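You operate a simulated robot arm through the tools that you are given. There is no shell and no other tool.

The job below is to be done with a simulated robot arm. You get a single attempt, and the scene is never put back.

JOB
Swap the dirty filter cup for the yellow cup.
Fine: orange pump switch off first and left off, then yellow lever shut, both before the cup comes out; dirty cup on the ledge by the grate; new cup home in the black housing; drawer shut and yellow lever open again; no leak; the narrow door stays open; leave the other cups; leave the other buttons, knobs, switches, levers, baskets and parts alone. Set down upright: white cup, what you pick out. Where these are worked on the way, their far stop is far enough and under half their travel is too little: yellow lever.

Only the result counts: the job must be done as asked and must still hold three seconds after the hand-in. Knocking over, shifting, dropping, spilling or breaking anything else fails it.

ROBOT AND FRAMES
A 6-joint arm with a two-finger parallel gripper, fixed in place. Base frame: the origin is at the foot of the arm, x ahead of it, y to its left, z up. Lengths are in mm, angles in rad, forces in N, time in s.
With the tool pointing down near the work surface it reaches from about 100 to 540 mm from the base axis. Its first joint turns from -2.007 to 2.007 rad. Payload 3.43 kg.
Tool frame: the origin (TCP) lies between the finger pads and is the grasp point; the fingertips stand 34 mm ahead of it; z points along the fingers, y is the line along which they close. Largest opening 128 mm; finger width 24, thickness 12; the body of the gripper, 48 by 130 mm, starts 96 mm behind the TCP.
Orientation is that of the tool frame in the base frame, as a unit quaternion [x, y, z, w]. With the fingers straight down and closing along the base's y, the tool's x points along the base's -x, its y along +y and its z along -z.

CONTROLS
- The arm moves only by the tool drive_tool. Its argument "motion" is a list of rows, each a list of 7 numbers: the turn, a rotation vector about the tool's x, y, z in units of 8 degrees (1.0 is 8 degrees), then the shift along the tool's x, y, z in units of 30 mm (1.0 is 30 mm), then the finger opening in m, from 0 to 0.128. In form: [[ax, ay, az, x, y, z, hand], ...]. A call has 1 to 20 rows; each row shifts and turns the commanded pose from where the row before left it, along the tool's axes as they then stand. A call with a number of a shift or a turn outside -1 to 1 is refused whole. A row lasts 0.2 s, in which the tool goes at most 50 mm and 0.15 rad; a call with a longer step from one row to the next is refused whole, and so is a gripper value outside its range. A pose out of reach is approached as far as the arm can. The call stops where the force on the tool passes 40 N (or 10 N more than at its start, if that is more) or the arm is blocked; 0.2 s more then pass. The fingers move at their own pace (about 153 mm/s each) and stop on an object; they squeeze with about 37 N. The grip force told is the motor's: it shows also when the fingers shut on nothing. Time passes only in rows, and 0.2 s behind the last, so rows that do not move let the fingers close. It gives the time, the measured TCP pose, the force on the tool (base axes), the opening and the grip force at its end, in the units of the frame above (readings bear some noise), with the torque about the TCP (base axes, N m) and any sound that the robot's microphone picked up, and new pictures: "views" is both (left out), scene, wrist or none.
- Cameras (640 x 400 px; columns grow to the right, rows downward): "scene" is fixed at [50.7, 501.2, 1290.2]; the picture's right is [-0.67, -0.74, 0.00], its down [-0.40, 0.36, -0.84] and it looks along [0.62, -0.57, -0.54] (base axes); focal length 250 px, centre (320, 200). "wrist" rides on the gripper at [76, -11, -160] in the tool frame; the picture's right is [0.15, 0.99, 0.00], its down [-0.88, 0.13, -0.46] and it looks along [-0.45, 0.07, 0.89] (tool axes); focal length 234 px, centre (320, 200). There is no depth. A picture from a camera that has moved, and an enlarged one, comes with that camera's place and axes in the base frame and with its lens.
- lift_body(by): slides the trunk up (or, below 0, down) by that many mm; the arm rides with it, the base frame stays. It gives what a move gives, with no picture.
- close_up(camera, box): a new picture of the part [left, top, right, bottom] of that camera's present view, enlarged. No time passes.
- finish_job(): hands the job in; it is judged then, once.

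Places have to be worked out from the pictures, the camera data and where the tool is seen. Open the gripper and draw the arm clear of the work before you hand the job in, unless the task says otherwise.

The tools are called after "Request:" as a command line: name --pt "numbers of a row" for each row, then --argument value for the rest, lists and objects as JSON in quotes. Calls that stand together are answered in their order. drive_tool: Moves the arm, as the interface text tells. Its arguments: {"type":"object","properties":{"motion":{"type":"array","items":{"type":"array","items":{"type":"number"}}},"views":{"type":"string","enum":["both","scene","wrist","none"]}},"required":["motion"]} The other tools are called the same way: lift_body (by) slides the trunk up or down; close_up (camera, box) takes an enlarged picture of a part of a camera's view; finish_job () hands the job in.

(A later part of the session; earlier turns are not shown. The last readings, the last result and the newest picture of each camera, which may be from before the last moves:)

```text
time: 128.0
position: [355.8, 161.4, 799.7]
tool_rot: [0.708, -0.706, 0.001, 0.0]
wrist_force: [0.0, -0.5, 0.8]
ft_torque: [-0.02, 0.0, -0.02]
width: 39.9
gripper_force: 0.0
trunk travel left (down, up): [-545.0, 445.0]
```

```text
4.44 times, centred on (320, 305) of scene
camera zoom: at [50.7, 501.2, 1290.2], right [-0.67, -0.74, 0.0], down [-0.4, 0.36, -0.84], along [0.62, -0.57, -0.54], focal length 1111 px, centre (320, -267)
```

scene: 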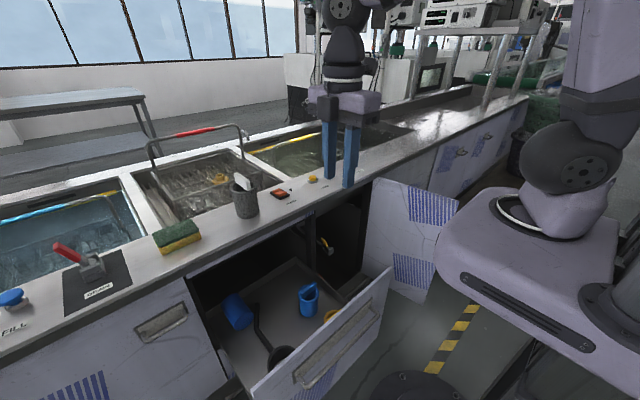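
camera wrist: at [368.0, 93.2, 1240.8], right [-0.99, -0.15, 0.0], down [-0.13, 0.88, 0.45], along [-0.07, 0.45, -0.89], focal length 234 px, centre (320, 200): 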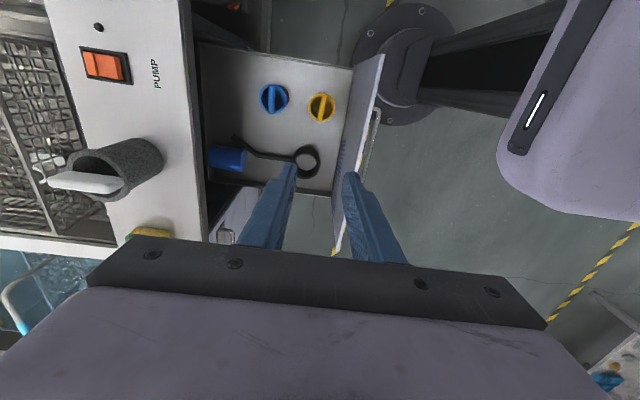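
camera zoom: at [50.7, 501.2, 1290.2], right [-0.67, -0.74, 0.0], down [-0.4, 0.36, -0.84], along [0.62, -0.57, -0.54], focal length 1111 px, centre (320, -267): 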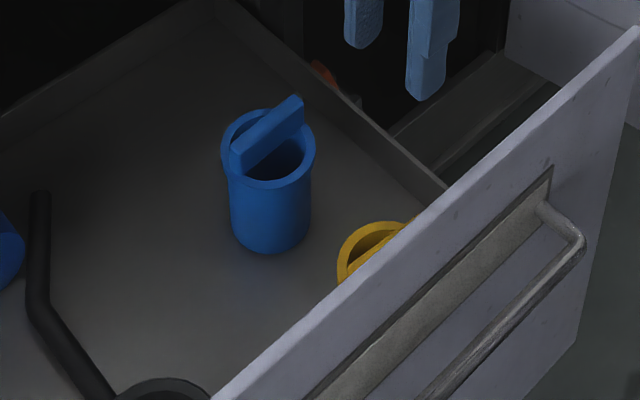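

The bar is parallel to the fingers and about 2 mm/6 mm off the tool axis. I descend 110 mm with that correction and look again.

Request:
drive_tool --pt "0 0 0 0.042 0.017 0.917 0.036" --pt "0 0 0 0.042 0.017 0.917 0.036" --pt "0 0 0 0.042 0.017 0.917 0.036" --pt "0 0 0 0.042 0.017 0.917 0.036" --pt "0 0 0 0 0 0 0.036" --views "both"

Request:
close_up --camera "wrist" --box '[250, 80, 390, 240]'

Request:
close_up --camera "scene" --box '[280, 260, 380, 340]'

```text
time: 129.2
position: [355.5, 156.3, 690.0]
tool_rot: [0.708, -0.707, 0.001, 0.0]
wrist_force: [0.2, 0.4, -0.7]
ft_torque: [0.02, 0.01, 0.01]
width: 35.8
gripper_force: 0.1
trunk travel left (down, up): [-545.0, 445.0]
camera wrist: at [366.5, 80.4, 850.7], right [-0.99, -0.15, 0.0], down [-0.13, 0.88, 0.46], along [-0.07, 0.45, -0.89], focal length 234 px, centre (320, 200)
```

scene: 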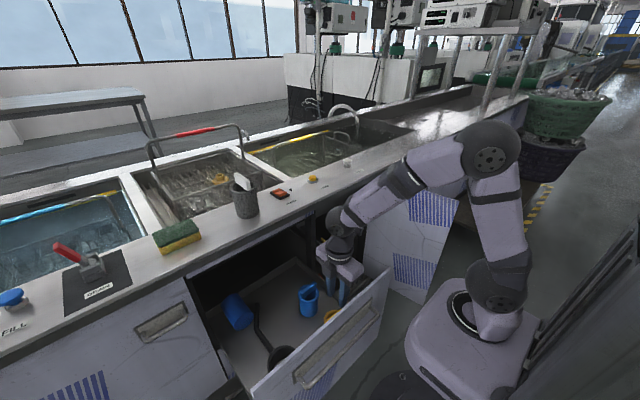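
wrist: 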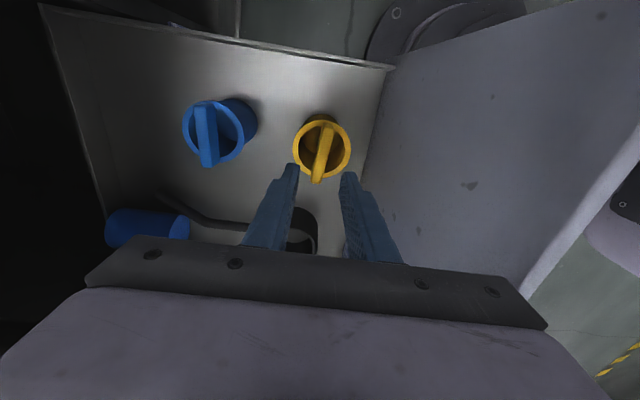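

```text
2.50 times, centred on (320, 160) of wrist
camera zoom: at [366.5, 80.4, 850.7], right [-0.99, -0.15, 0.0], down [-0.13, 0.88, 0.46], along [-0.07, 0.45, -0.89], focal length 585 px, centre (320, 300)
```

zoom: 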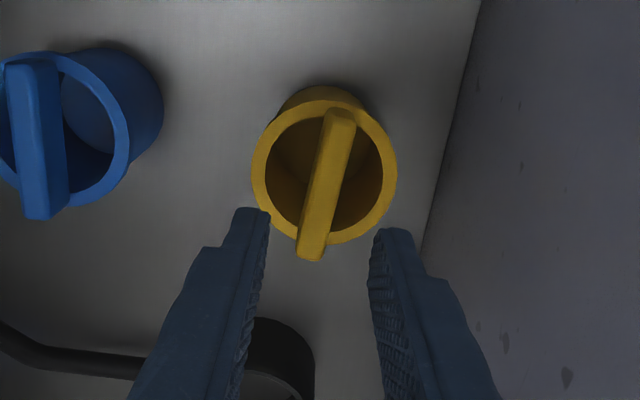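

```text
5.00 times, centred on (330, 300) of scene
camera zoom: at [50.7, 501.2, 1290.2], right [-0.67, -0.74, 0.0], down [-0.4, 0.36, -0.84], along [0.62, -0.57, -0.54], focal length 1250 px, centre (270, -300)
```

zoom: 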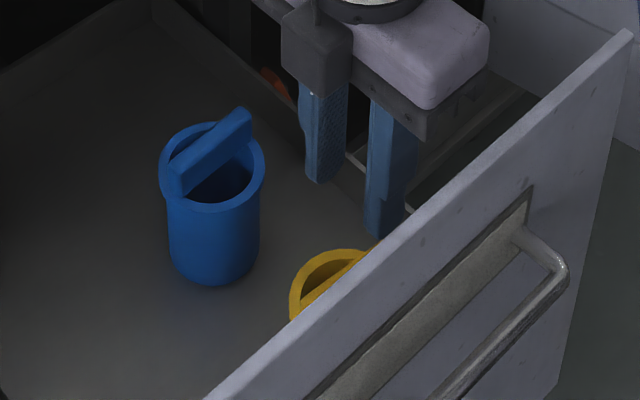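

The bar centre refines to about (354, 154). I correct and descend 55 mm so the tips are just at the bar's top.

Request:
drive_tool --pt "0 0 0 0.04 0.025 0.6 0.032" --pt "0 0 0 0.04 0.025 0.6 0.032" --pt "0 0 0 0 0 0.6 0.032" --pt "0 0 0 0 0 0 0.032" --views "wrist"

Request:
close_up --camera "wrist" --box '[250, 100, 390, 240]'

Request:
close_up --camera "scene" --box '[280, 260, 380, 340]'

```text
time: 130.2
position: [354.1, 153.7, 634.8]
tool_rot: [0.708, -0.706, 0.0, 0.0]
wrist_force: [0.2, -0.5, -1.0]
ft_torque: [-0.01, 0.02, 0.02]
width: 31.9
gripper_force: 0.0
trunk travel left (down, up): [-545.0, 445.0]
camera wrist: at [365.2, 78.0, 796.4], right [-0.99, -0.15, 0.0], down [-0.13, 0.88, 0.46], along [-0.07, 0.45, -0.89], focal length 234 px, centre (320, 200)
```

wrist: 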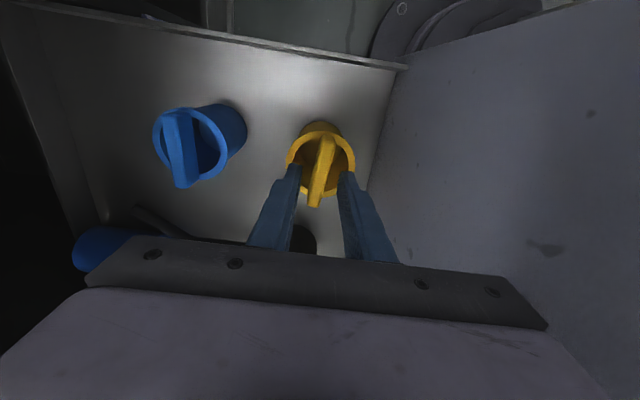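

```text
2.86 times, centred on (320, 170) of wrist
camera zoom: at [365.2, 78.0, 796.4], right [-0.99, -0.15, 0.0], down [-0.13, 0.88, 0.46], along [-0.07, 0.45, -0.89], focal length 669 px, centre (320, 286)
```

zoom: 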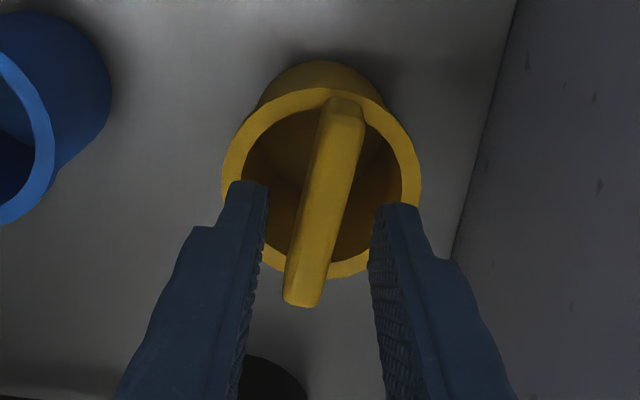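

```text
5.00 times, centred on (330, 300) of scene
camera zoom: at [50.7, 501.2, 1290.2], right [-0.67, -0.74, 0.0], down [-0.4, 0.36, -0.84], along [0.62, -0.57, -0.54], focal length 1250 px, centre (270, -300)
```

zoom: 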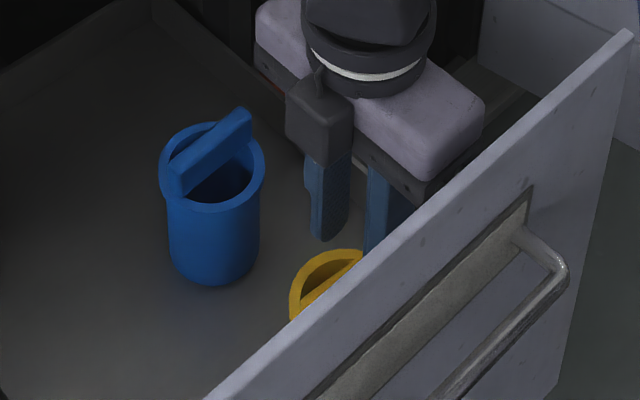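

The fingers straddle the bar, which is turned about 3.5° and 1.5 mm toward the panel. I correct and descend the last 26 mm.

Request:
drive_tool --pt "0 0 0.44 0 0.05 0.2 0.032" --pt "0 0 0 0 0 0.3 0.032" --pt "0 0 0 0 0 0.3 0.032" --pt "0 0 0 0 0 0 0.032" --views "wrist"

Request:
close_up --camera "wrist" --box '[250, 100, 390, 240]'

```text
time: 131.2
position: [351.3, 153.2, 613.2]
tool_rot: [-0.686, 0.728, -0.001, 0.0]
wrist_force: [-0.7, 0.4, 0.0]
ft_torque: [0.03, 0.0, 0.0]
width: 32.0
gripper_force: 0.1
trunk travel left (down, up): [-545.0, 445.0]
camera wrist: at [358.6, 77.0, 773.1], right [-1.0, -0.09, 0.0], down [-0.08, 0.89, 0.46], along [-0.04, 0.45, -0.89], focal length 234 px, centre (320, 200)
```

wrist: 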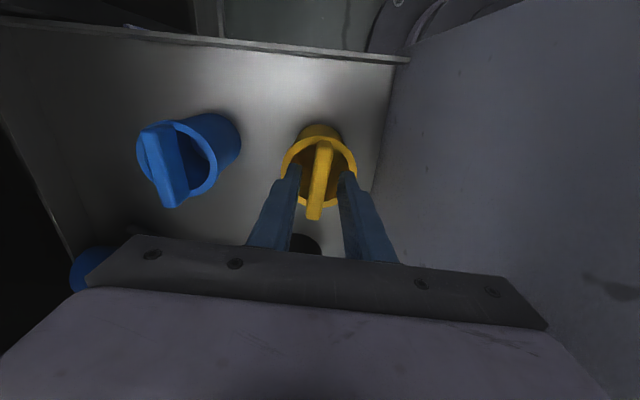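

```text
2.86 times, centred on (320, 170) of wrist
camera zoom: at [358.6, 77.0, 773.1], right [-1.0, -0.09, 0.0], down [-0.08, 0.89, 0.46], along [-0.04, 0.45, -0.89], focal length 669 px, centre (320, 286)
```

zoom: 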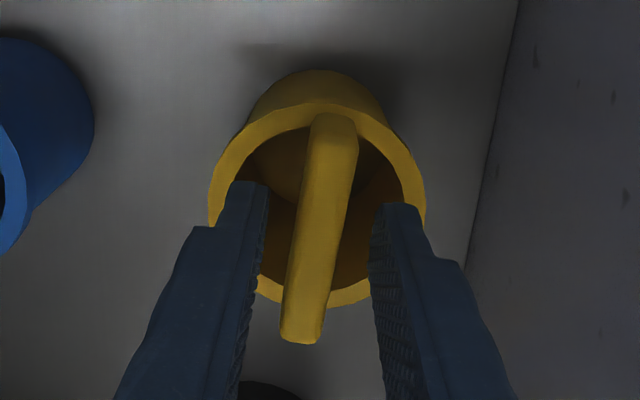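

Aligned. I go 5 mm lower and close the fingers on the bar.

Request:
drive_tool --pt "0 0 0 0 0 0.17 0.032" --pt "0 0 0 0 0 0 0.032" --pt "0 0 0 0 0 0 0.0" --pt "0 0 0 0 0 0 0.0" --pt "0 0 0 0 0 0 0.0" --views "wrist"

Request:
close_up --camera "wrist" --box '[250, 100, 390, 240]'

```text
time: 132.4
position: [351.9, 153.4, 607.7]
tool_rot: [-0.685, 0.728, 0.0, 0.0]
wrist_force: [0.2, -0.4, -0.1]
ft_torque: [0.01, 0.0, 0.01]
width: 13.0
gripper_force: 37.4
trunk travel left (down, up): [-545.0, 445.0]
camera wrist: at [358.4, 77.2, 767.8], right [-1.0, -0.09, 0.0], down [-0.08, 0.89, 0.46], along [-0.04, 0.45, -0.89], focal length 234 px, centre (320, 200)
```

wrist: 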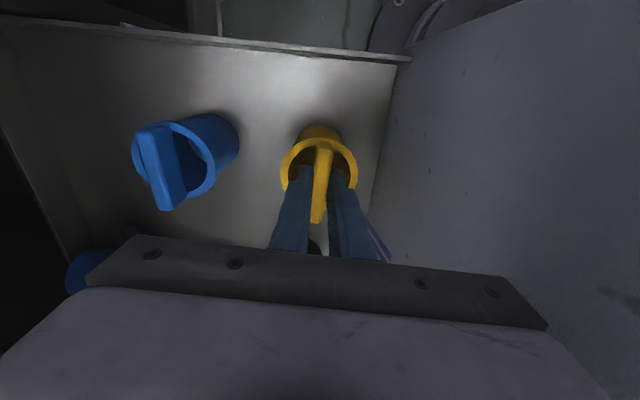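

```text
2.86 times, centred on (320, 170) of wrist
camera zoom: at [358.4, 77.2, 767.8], right [-1.0, -0.09, 0.0], down [-0.08, 0.89, 0.46], along [-0.04, 0.45, -0.89], focal length 669 px, centre (320, 286)
```

zoom: 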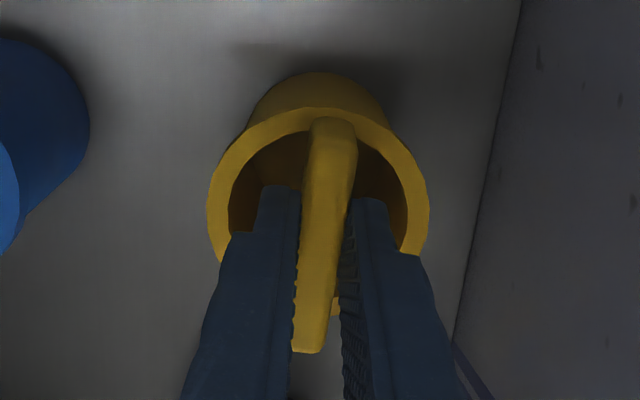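

The yellow cup is gripped (13.0 mm). I lift it straight up out of its place.

Request:
drive_tool --pt "0 0 0 0 0 -0.3 0.0" --pt "0 0 0 0 0 -0.5 0.0" --pt "0 0 0 0 0 -0.8 0.0" --pt "0 0 0 0 0 -0.9 0.0" --pt "0 0 0 0 0 -0.9 0.0" --pt "0 0 0 0 0 -0.9 0.0" --pt "0 0 0 0 0 -0.9 0.0" --pt "0 0 -0.44 0 0 0 0.0" --pt "0 0 0 0 0 0 0.0" --views "both"

Request:
close_up --camera "wrist" --box '[250, 100, 390, 240]'

Request:
close_up --camera "scene" --box '[260, 230, 380, 340]'

```text
time: 134.4
position: [351.0, 152.6, 763.5]
tool_rot: [0.707, -0.707, 0.0, 0.0]
wrist_force: [0.1, 0.1, -0.1]
ft_torque: [-0.01, 0.02, -0.01]
width: 13.0
gripper_force: 37.3
trunk travel left (down, up): [-545.0, 445.0]
camera wrist: at [362.3, 77.8, 924.4], right [-0.99, -0.15, 0.0], down [-0.13, 0.88, 0.46], along [-0.07, 0.45, -0.89], focal length 234 px, centre (320, 200)
```

scene: 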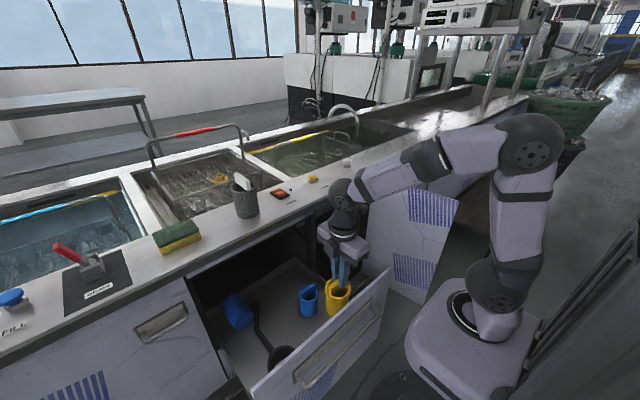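
wrist: 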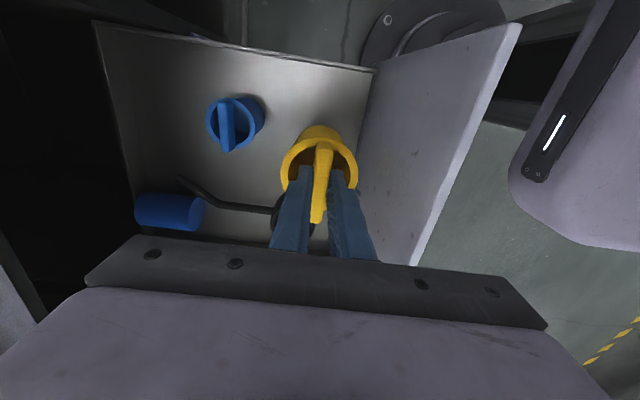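

```text
2.86 times, centred on (320, 170) of wrist
camera zoom: at [362.3, 77.8, 924.4], right [-0.99, -0.15, 0.0], down [-0.13, 0.88, 0.46], along [-0.07, 0.45, -0.89], focal length 669 px, centre (320, 286)
```

zoom: 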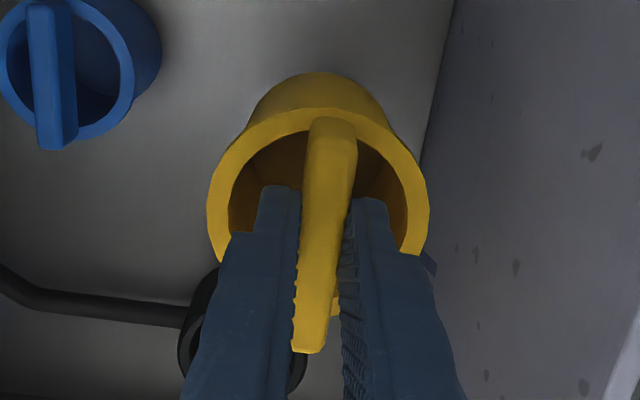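

```text
3.64 times, centred on (320, 285) of scene
camera zoom: at [50.7, 501.2, 1290.2], right [-0.67, -0.74, 0.0], down [-0.4, 0.36, -0.84], along [0.62, -0.57, -0.54], focal length 909 px, centre (320, -109)
```

zoom: 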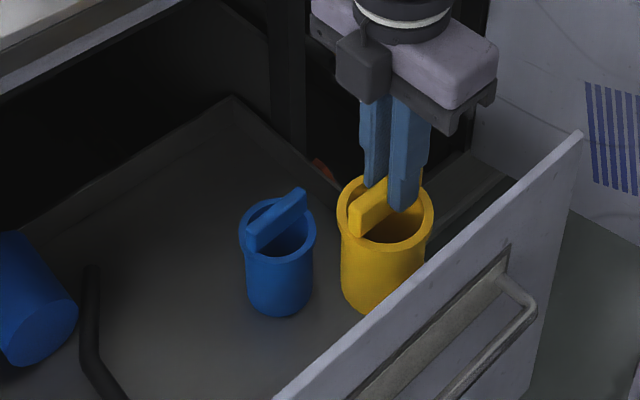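

The yellow cup hangs upright. I carry it over the housing at this height.

Request:
drive_tool --pt "0 0 0 -0.861 -0.129 0 0.0" --pt "0 0 0 -0.861 -0.129 0 0.0" --pt "0 0 0 -0.861 -0.129 0 0.0" --pt "0 0 0 -0.861 -0.129 0 0.0" --pt "0 0 0 -0.861 -0.129 0 0.0" --pt "0 0 0 -0.861 -0.129 0 0.0" --pt "0 0 0 -0.861 -0.129 0 0.0" --pt "0 0 0 0 0 0 0.0" --views "both"

Request:
close_up --camera "wrist" --box '[250, 60, 390, 200]'

Request:
close_up --camera "scene" --box '[230, 290, 320, 370]'

```text
time: 136.2
position: [378.9, 333.4, 762.5]
tool_rot: [0.708, -0.706, 0.0, 0.001]
wrist_force: [0.2, 0.7, -0.8]
ft_torque: [0.0, -0.02, 0.01]
width: 13.1
gripper_force: 37.0
trunk travel left (down, up): [-545.0, 445.0]
camera wrist: at [390.0, 258.2, 923.8], right [-0.99, -0.15, 0.0], down [-0.13, 0.88, 0.45], along [-0.07, 0.45, -0.89], focal length 234 px, centre (320, 200)
```

scene: 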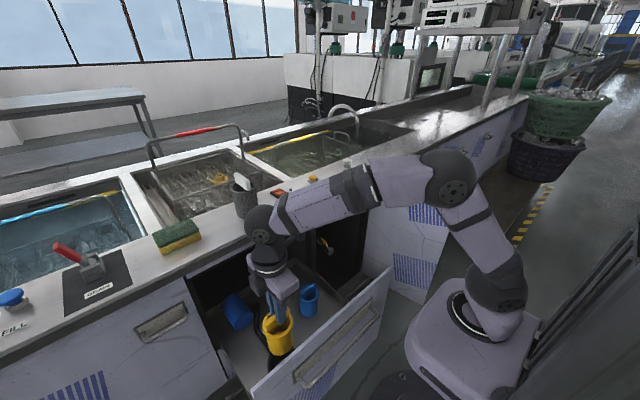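
wrist: 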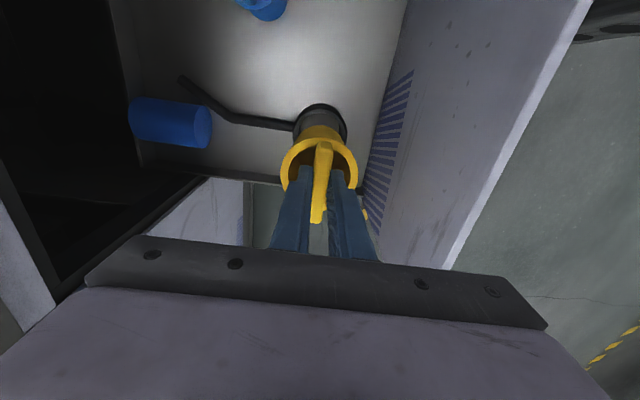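

```text
2.86 times, centred on (320, 130) of wrist
camera zoom: at [390.0, 258.2, 923.8], right [-0.99, -0.15, 0.0], down [-0.13, 0.88, 0.45], along [-0.07, 0.45, -0.89], focal length 669 px, centre (320, 400)
```

zoom: 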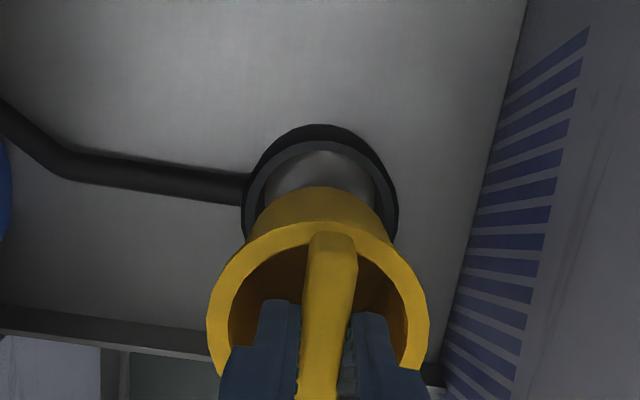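

```text
5.00 times, centred on (275, 330) of scene
camera zoom: at [50.7, 501.2, 1290.2], right [-0.67, -0.74, 0.0], down [-0.4, 0.36, -0.84], along [0.62, -0.57, -0.54], focal length 1250 px, centre (545, -450)
```

zoom: 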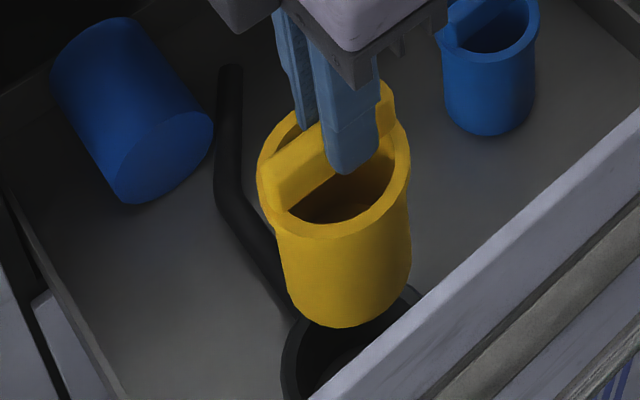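

In the wrist view cup and housing centres line up in x (both near column 318–320). I lower 75 mm so the cup bottom is just above the housing and check again.

Request:
drive_tool --pt "0 0 0 0 0.02 0.7 0.0" --pt "0 0 0 0 0 0.7 0.0" --pt "0 0 0 0 0 0.6 0.0" --pt "0 0 0 0 0 0.5 0.0" --pt "0 0 0 0 0 0 0.0" --views "wrist"

Request:
close_up --camera "wrist" --box '[250, 60, 390, 200]'

Request:
close_up --camera "scene" --box '[240, 310, 310, 370]'

```text
time: 137.4
position: [377.6, 333.9, 687.6]
tool_rot: [0.707, -0.707, 0.0, 0.001]
wrist_force: [-0.1, 0.0, -0.8]
ft_torque: [0.0, -0.02, -0.01]
width: 13.0
gripper_force: 36.9
trunk travel left (down, up): [-545.0, 445.0]
camera wrist: at [389.2, 258.4, 848.3], right [-0.99, -0.15, 0.0], down [-0.13, 0.88, 0.46], along [-0.07, 0.45, -0.89], focal length 234 px, centre (320, 200)
```

wrist: 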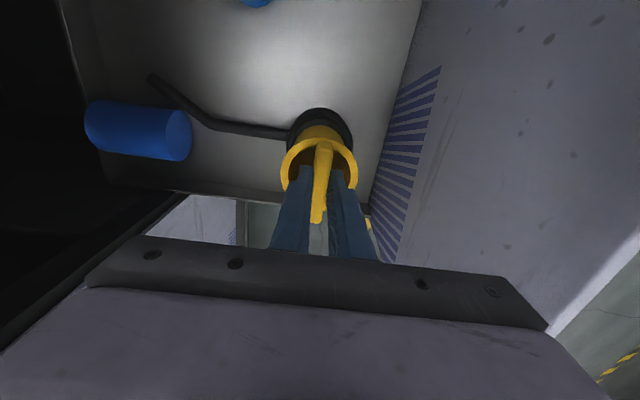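

```text
2.86 times, centred on (320, 130) of wrist
camera zoom: at [389.2, 258.4, 848.3], right [-0.99, -0.15, 0.0], down [-0.13, 0.88, 0.46], along [-0.07, 0.45, -0.89], focal length 669 px, centre (320, 400)
```

zoom: 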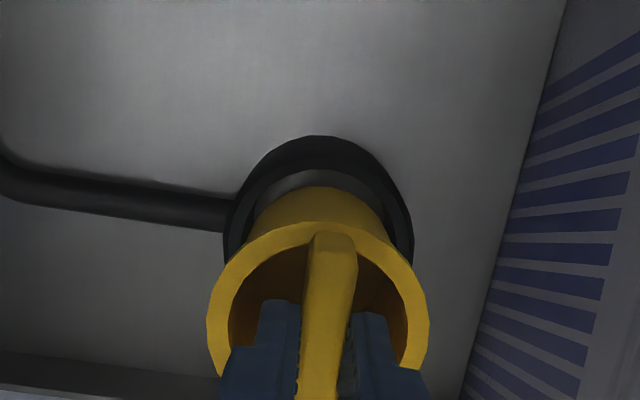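

```text
6.67 times, centred on (275, 340) of scene
camera zoom: at [50.7, 501.2, 1290.2], right [-0.67, -0.74, 0.0], down [-0.4, 0.36, -0.84], along [0.62, -0.57, -0.54], focal length 1666 px, centre (620, -733)
```

zoom: 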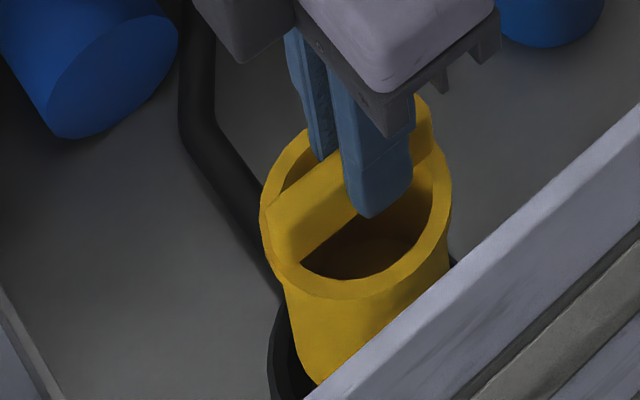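

The cup bottom is right above the ring. I enlarge strongly to compare the gaps around it.

Request:
close_up --camera "wrist" --box '[280, 100, 360, 160]'

Request:
close_up --camera "scene" --box '[250, 330, 300, 370]'

```text
6.67 times, centred on (320, 130) of wrist
camera zoom: at [389.2, 258.4, 848.3], right [-0.99, -0.15, 0.0], down [-0.13, 0.88, 0.46], along [-0.07, 0.45, -0.89], focal length 1561 px, centre (320, 667)
```

zoom: 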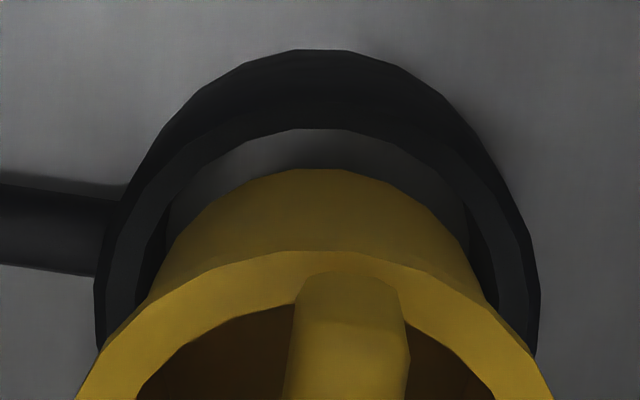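

```text
10.00 times, centred on (275, 350) of scene
camera zoom: at [50.7, 501.2, 1290.2], right [-0.67, -0.74, 0.0], down [-0.4, 0.36, -0.84], along [0.62, -0.57, -0.54], focal length 2500 px, centre (770, -1300)
```

zoom: 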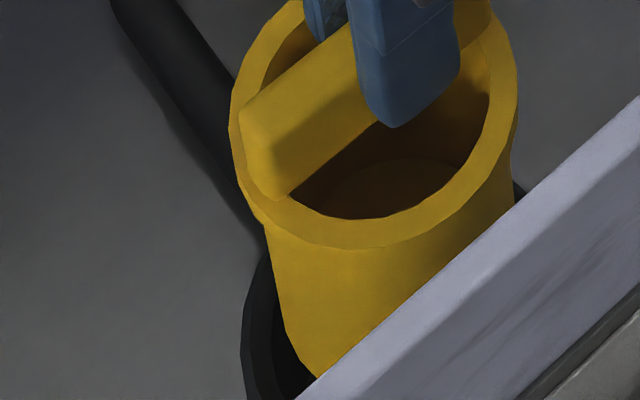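

Comparing the near gaps, the cup sits about 2.5 mm too far in +y, x is right. I correct and lower slowly into the ring, watching force.

Request:
drive_tool --pt "0 0 0 0.083 0 0 0.0" --pt "0 0 0 0 0 0.2 0.0" --pt "0 0 0 0 0 0.2 0.0" --pt "0 0 0 0 0 0.2 0.0" --pt "0 0 0 0 0 0.15 0.0" --pt "0 0 0 0 0 0 0.0" --views "wrist"

Request:
close_up --camera "wrist" --box '[280, 100, 360, 160]'

Request:
close_up --camera "scene" --box '[250, 330, 300, 370]'

```text
time: 138.8
position: [378.0, 331.0, 666.3]
tool_rot: [0.707, -0.707, 0.0, -0.001]
wrist_force: [1.1, 0.7, -0.5]
ft_torque: [0.02, -0.02, 0.02]
width: 12.8
gripper_force: 36.9
trunk travel left (down, up): [-545.0, 445.0]
camera wrist: at [388.7, 256.3, 826.2], right [-0.99, -0.15, 0.0], down [-0.13, 0.88, 0.46], along [-0.07, 0.45, -0.89], focal length 234 px, centre (320, 200)
```

wrist: 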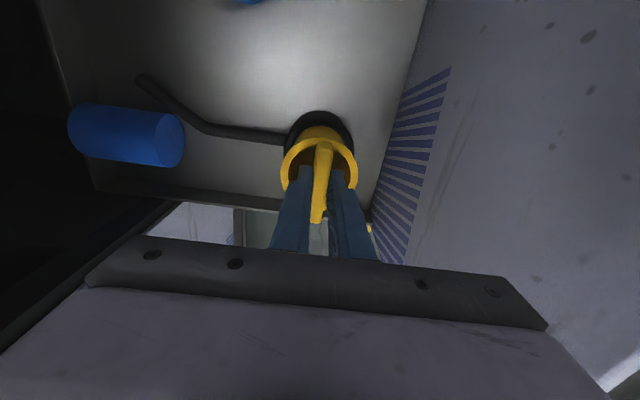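

```text
6.67 times, centred on (320, 130) of wrist
camera zoom: at [388.7, 256.3, 826.2], right [-0.99, -0.15, 0.0], down [-0.13, 0.88, 0.46], along [-0.07, 0.45, -0.89], focal length 1561 px, centre (320, 667)
```

zoom: 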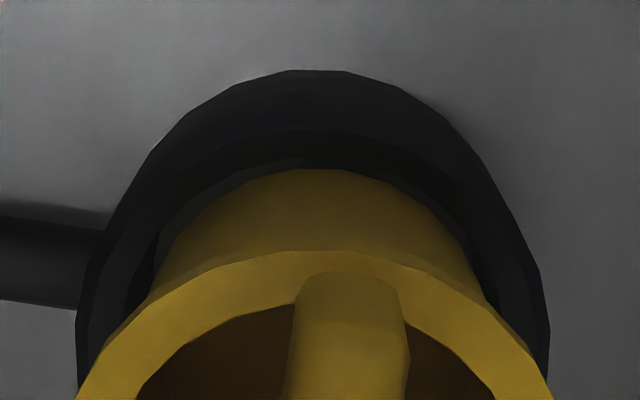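

```text
10.00 times, centred on (275, 350) of scene
camera zoom: at [50.7, 501.2, 1290.2], right [-0.67, -0.74, 0.0], down [-0.4, 0.36, -0.84], along [0.62, -0.57, -0.54], focal length 2500 px, centre (770, -1300)
```

zoom: 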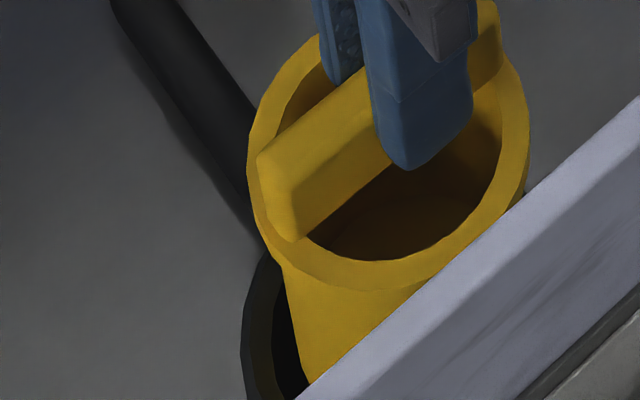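

The cup bottom is level with the ring top. I take a stronger enlargement to judge the gap all round before going in.

Request:
close_up --camera "wrist" --box '[282, 108, 322, 148]'

Request:
close_up --camera "wrist" --box '[318, 108, 358, 148]'

Request:
close_up --camera "scene" --box '[258, 345, 288, 370]'

```text
10.00 times, centred on (302, 128) of wrist
camera zoom: at [388.7, 256.3, 826.2], right [-0.99, -0.15, 0.0], down [-0.13, 0.88, 0.46], along [-0.07, 0.45, -0.89], focal length 2342 px, centre (500, 920)
```

zoom: 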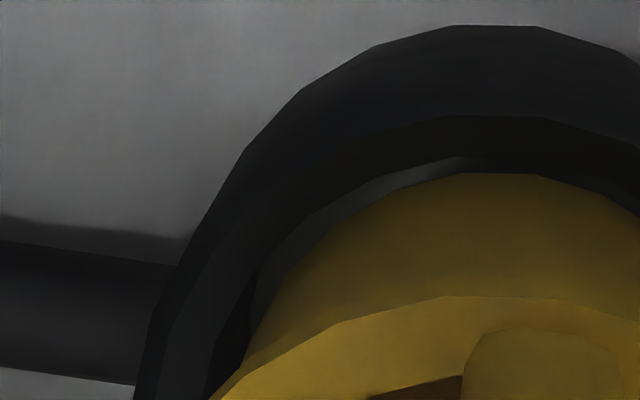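

```text
10.00 times, centred on (338, 128) of wrist
camera zoom: at [388.7, 256.3, 826.2], right [-0.99, -0.15, 0.0], down [-0.13, 0.88, 0.46], along [-0.07, 0.45, -0.89], focal length 2342 px, centre (140, 920)
```

zoom: 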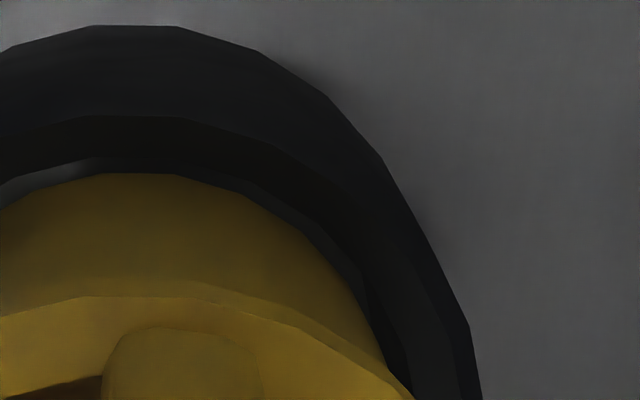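

```text
16.00 times, centred on (273, 358) of scene
camera zoom: at [50.7, 501.2, 1290.2], right [-0.67, -0.74, 0.0], down [-0.4, 0.36, -0.84], along [0.62, -0.57, -0.54], focal length 3999 px, centre (1072, -2320)
```

zoom: 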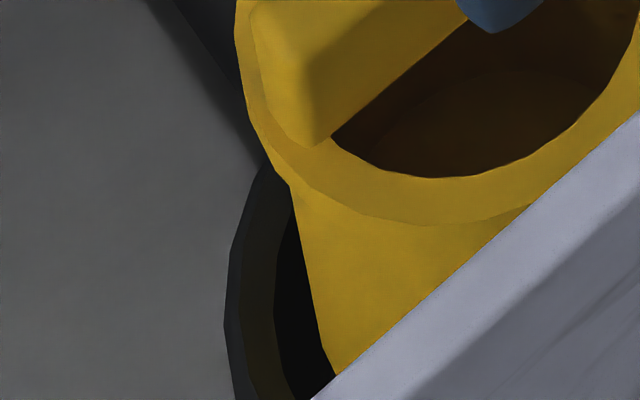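

The visible gaps are a few millimetres on every side. I continue down in 3 mm steps, stopping on any force.

Request:
drive_tool --pt "0 0 0 0 0 0.1 0.0" --pt "0 0 0 0 0 0.1 0.0" --pt "0 0 0 0 0 0.1 0.0" --pt "0 0 0 0 0 0 0.0" --views "wrist"

Request:
close_up --camera "wrist" --box '[280, 100, 360, 160]'

Request:
close_up --camera "scene" --box '[250, 330, 300, 370]'

```text
time: 139.8
position: [377.9, 331.7, 657.4]
tool_rot: [0.708, -0.706, 0.0, 0.001]
wrist_force: [-0.2, -0.3, -0.4]
ft_torque: [-0.01, -0.01, 0.01]
width: 13.2
gripper_force: 37.4
trunk travel left (down, up): [-545.0, 445.0]
camera wrist: at [389.1, 256.1, 817.3], right [-0.99, -0.15, 0.0], down [-0.13, 0.88, 0.45], along [-0.07, 0.45, -0.89], focal length 234 px, centre (320, 200)
```

wrist: 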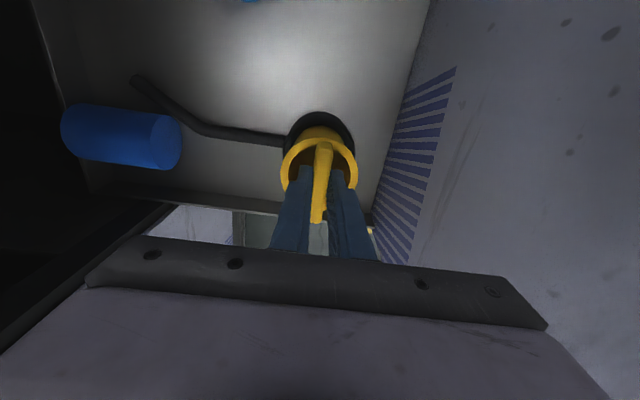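

```text
6.67 times, centred on (320, 130) of wrist
camera zoom: at [389.1, 256.1, 817.3], right [-0.99, -0.15, 0.0], down [-0.13, 0.88, 0.45], along [-0.07, 0.45, -0.89], focal length 1561 px, centre (320, 667)
```

zoom: 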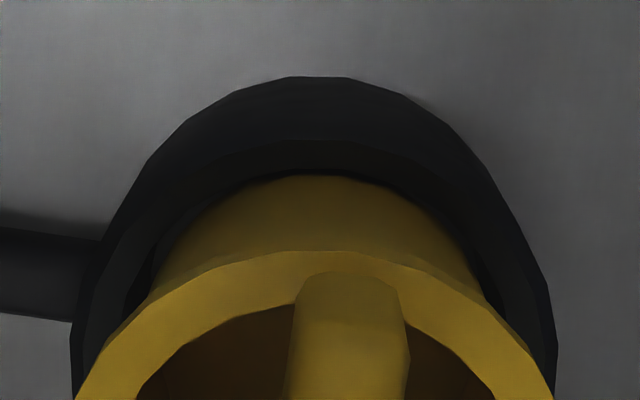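

```text
10.00 times, centred on (275, 350) of scene
camera zoom: at [50.7, 501.2, 1290.2], right [-0.67, -0.74, 0.0], down [-0.4, 0.36, -0.84], along [0.62, -0.57, -0.54], focal length 2500 px, centre (770, -1300)
```

zoom: 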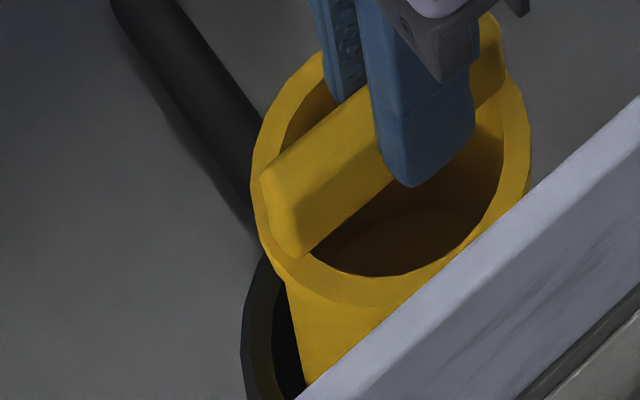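

No force and the ring's edge now hides the cup's bottom edge: it has entered the housing. I continue down.

Request:
drive_tool --pt "0 0 0 0 0 0.2 0.0" --pt "0 0 0 0 0 0.2 0.0" --pt "0 0 0 0 0 0.2 0.0" --pt "0 0 0 0 0 0.2 0.0" --pt "0 0 0 0 0 0.2 0.0" --pt "0 0 0 0 0 0 0.0" --views "wrist"

Request:
close_up --camera "scene" --box '[250, 330, 300, 370]'

```text
time: 141.2
position: [378.7, 330.7, 625.6]
tool_rot: [0.708, -0.707, 0.0, 0.0]
wrist_force: [-0.6, -0.2, -1.0]
ft_torque: [-0.03, 0.01, 0.0]
width: 13.2
gripper_force: 37.2
trunk travel left (down, up): [-545.0, 445.0]
camera wrist: at [389.2, 255.3, 787.0], right [-0.99, -0.15, 0.0], down [-0.13, 0.88, 0.46], along [-0.07, 0.45, -0.89], focal length 234 px, centre (320, 200)
```

wrist: 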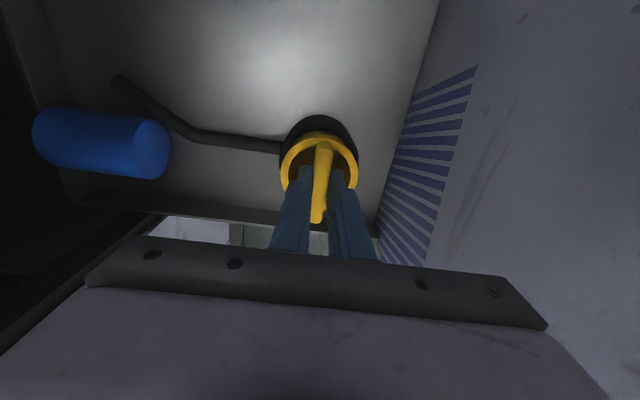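

```text
10.00 times, centred on (275, 350) of scene
camera zoom: at [50.7, 501.2, 1290.2], right [-0.67, -0.74, 0.0], down [-0.4, 0.36, -0.84], along [0.62, -0.57, -0.54], focal length 2500 px, centre (770, -1300)
```

zoom: 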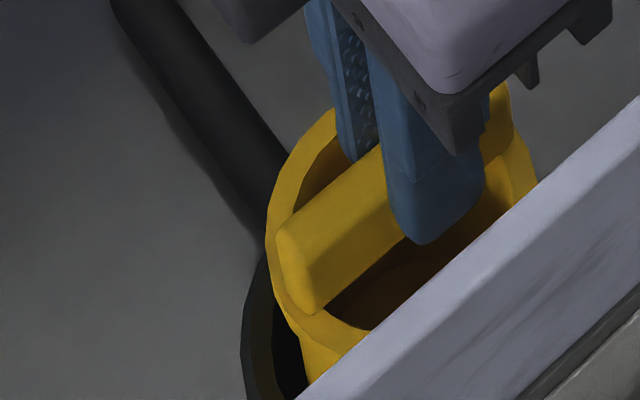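

Still free. I go the last ~17 mm in small steps until it bottoms out.

Request:
drive_tool --pt "0 0 0 0 0 0.13 0.0" --pt "0 0 0 0 0 0.13 0.0" --pt "0 0 0 0 0 0.1 0.0" --pt "0 0 0 0 0 0.07 0.0" --pt "0 0 0 0 0 0 0.0" --views "wrist"

Request:
close_up --camera "wrist" --box '[260, 90, 380, 240]'

Request:
close_up --camera "scene" --box '[240, 310, 310, 370]'

```text
time: 142.4
position: [378.2, 331.1, 613.5]
tool_rot: [0.708, -0.707, 0.0, 0.0]
wrist_force: [-0.4, -0.3, -0.4]
ft_torque: [0.01, -0.03, 0.02]
width: 12.9
gripper_force: 37.4
trunk travel left (down, up): [-545.0, 445.0]
camera wrist: at [389.2, 255.6, 774.3], right [-0.99, -0.15, 0.0], down [-0.13, 0.88, 0.46], along [-0.07, 0.45, -0.89], focal length 234 px, centre (320, 200)
```

wrist: 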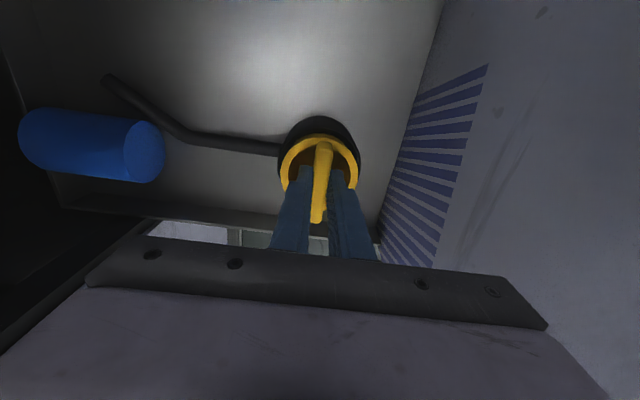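

```text
2.67 times, centred on (320, 165) of wrist
camera zoom: at [389.2, 255.6, 774.3], right [-0.99, -0.15, 0.0], down [-0.13, 0.88, 0.46], along [-0.07, 0.45, -0.89], focal length 624 px, centre (320, 293)
```

zoom: 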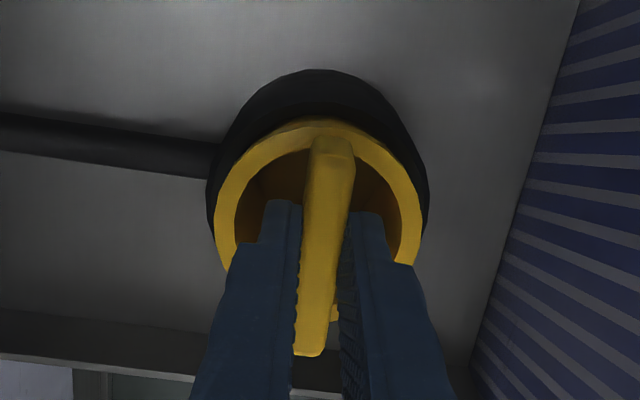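

```text
6.67 times, centred on (275, 340) of scene
camera zoom: at [50.7, 501.2, 1290.2], right [-0.67, -0.74, 0.0], down [-0.4, 0.36, -0.84], along [0.62, -0.57, -0.54], focal length 1666 px, centre (620, -733)
```

zoom: 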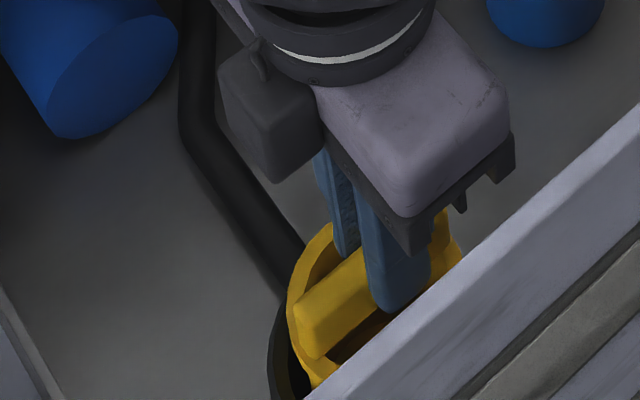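

No resistance yet at z 613.5. I continue in 2 mm steps.

Request:
drive_tool --pt "0 0 0 0 0 0.067 0.0" --pt "0 0 0 0 0 0.067 0.0" --pt "0 0 0 0 0 0.067 0.0" --pt "0 0 0 0 0 0 0.0" --views "none"

```text
time: 143.4
position: [379.1, 331.1, 611.8]
tool_rot: [0.708, -0.706, 0.0, -0.004]
wrist_force: [-1.6, -2.6, 27.3]
ft_torque: [-0.51, 0.15, -0.02]
width: 13.1
gripper_force: 37.1
trunk travel left (down, up): [-545.0, 445.0]
```

Firm contact with 27 N at z≈612. I compare the picture with that of the white cup when it was seated.

Request:
close_up --camera "scene" --box '[240, 310, 320, 370]'

Request:
close_up --camera "wrist" --box '[280, 100, 360, 180]'

```text
6.67 times, centred on (280, 340) of scene
camera zoom: at [50.7, 501.2, 1290.2], right [-0.67, -0.74, 0.0], down [-0.4, 0.36, -0.84], along [0.62, -0.57, -0.54], focal length 1666 px, centre (587, -733)
```

zoom: 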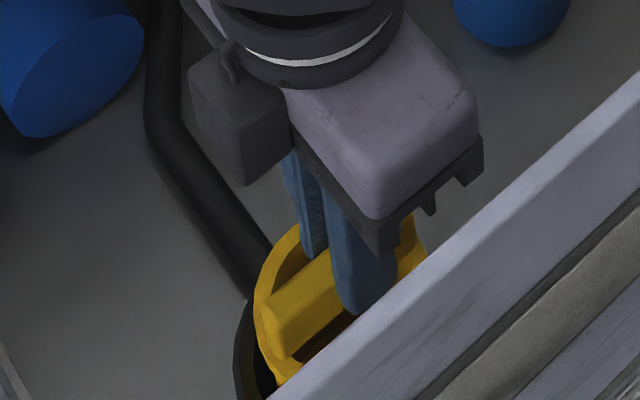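

```text
5.00 times, centred on (320, 140) of wrist
camera zoom: at [389.2, 254.4, 771.2], right [-0.99, -0.15, 0.0], down [-0.13, 0.88, 0.46], along [-0.06, 0.45, -0.89], focal length 1171 px, centre (320, 500)
```

zoom: 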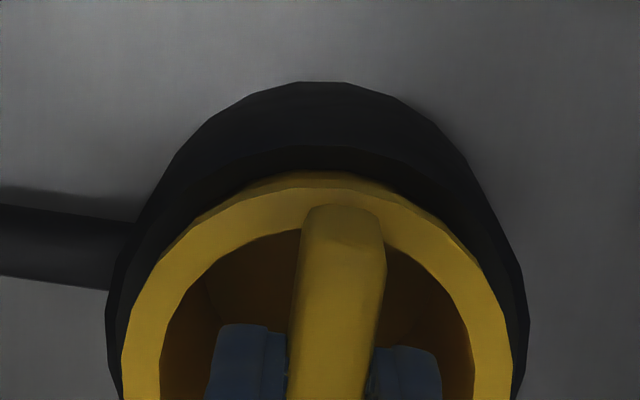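

Compared with the seated white cup, the yellow one sits about 3 mm toward −y and possibly a few mm high. I raise it 10 mm, shift +2.5 mm in y and lower again to see if it goes deeper.

Request:
drive_tool --pt "0 0 0 0 0 -0.25 0.0" --pt "0 0 0 0 0 -0.25 0.0" --pt "0 0 0 -0.083 0 0 0.0" --pt "0 0 0 0 0 0.15 0.0" --pt "0 0 0 0 0 0.1 0.0" --pt "0 0 0 0 0 0 0.0" --views "none"

```text
time: 144.8
position: [379.4, 333.9, 614.9]
tool_rot: [0.708, -0.707, 0.001, 0.0]
wrist_force: [0.1, 0.1, -0.7]
ft_torque: [0.01, 0.01, 0.04]
width: 13.0
gripper_force: 37.0
trunk travel left (down, up): [-545.0, 445.0]
```

Back at z≈615 with no force. I lower in 2 mm steps again.

Request:
drive_tool --pt "0 0 0 0 0 0.067 0.0" --pt "0 0 0 0 0 0.067 0.0" --pt "0 0 0 0 0 0.033 0.0" --pt "0 0 0 0 0 0 0.0" --views "none"

```text
time: 145.8
position: [377.2, 334.5, 610.8]
tool_rot: [0.707, -0.707, 0.0, 0.0]
wrist_force: [-0.8, -2.4, 6.8]
ft_torque: [-0.32, 0.05, 0.0]
width: 13.1
gripper_force: 37.1
trunk travel left (down, up): [-545.0, 445.0]
```

The cup bottoms at the same depth (≈611) again, so this is the seat. I open the fingers and look.

Request:
drive_tool --pt "0 0 0 0 0 0 0.016" --pt "0 0 0 0 0 0 0.03" --pt "0 0 0 0 0 0 0.03" --views "wrist"

Request:
close_up --camera "scene" --box '[240, 310, 320, 370]'

Request:
close_up --camera "wrist" --box '[270, 90, 370, 230]'

```text
time: 146.6
position: [377.4, 334.6, 610.1]
tool_rot: [0.708, -0.707, 0.0, 0.0]
wrist_force: [0.2, 1.2, -0.3]
ft_torque: [0.01, 0.0, 0.0]
width: 29.9
gripper_force: 0.1
trunk travel left (down, up): [-545.0, 445.0]
camera wrist: at [389.4, 258.6, 770.7], right [-0.99, -0.15, 0.0], down [-0.13, 0.88, 0.46], along [-0.07, 0.45, -0.89], focal length 234 px, centre (320, 200)
```

wrist: 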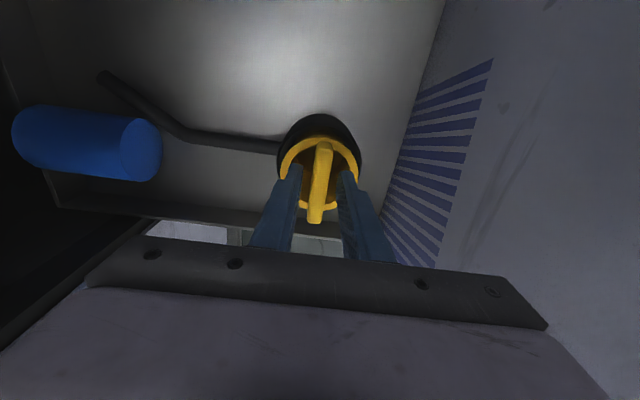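

```text
6.67 times, centred on (280, 340) of scene
camera zoom: at [50.7, 501.2, 1290.2], right [-0.67, -0.74, 0.0], down [-0.4, 0.36, -0.84], along [0.62, -0.57, -0.54], focal length 1666 px, centre (587, -733)
```

zoom: 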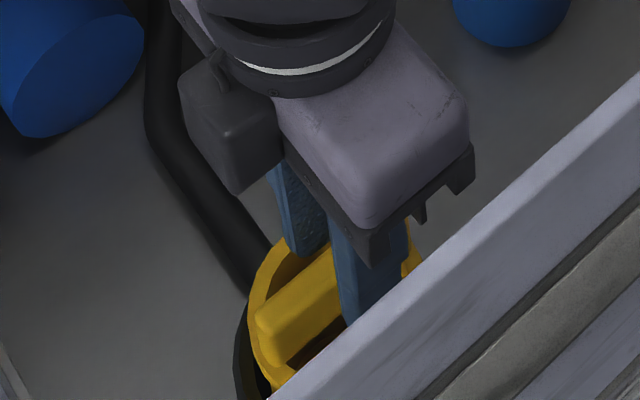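

```text
2.86 times, centred on (320, 160) of wrist
camera zoom: at [389.4, 258.6, 770.7], right [-0.99, -0.15, 0.0], down [-0.13, 0.88, 0.46], along [-0.07, 0.45, -0.89], focal length 669 px, centre (320, 314)
```

zoom: 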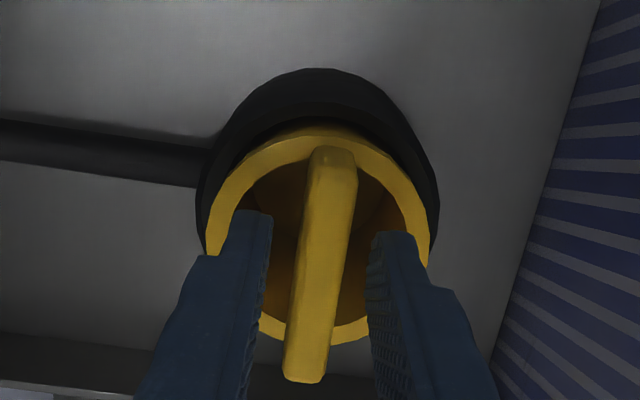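

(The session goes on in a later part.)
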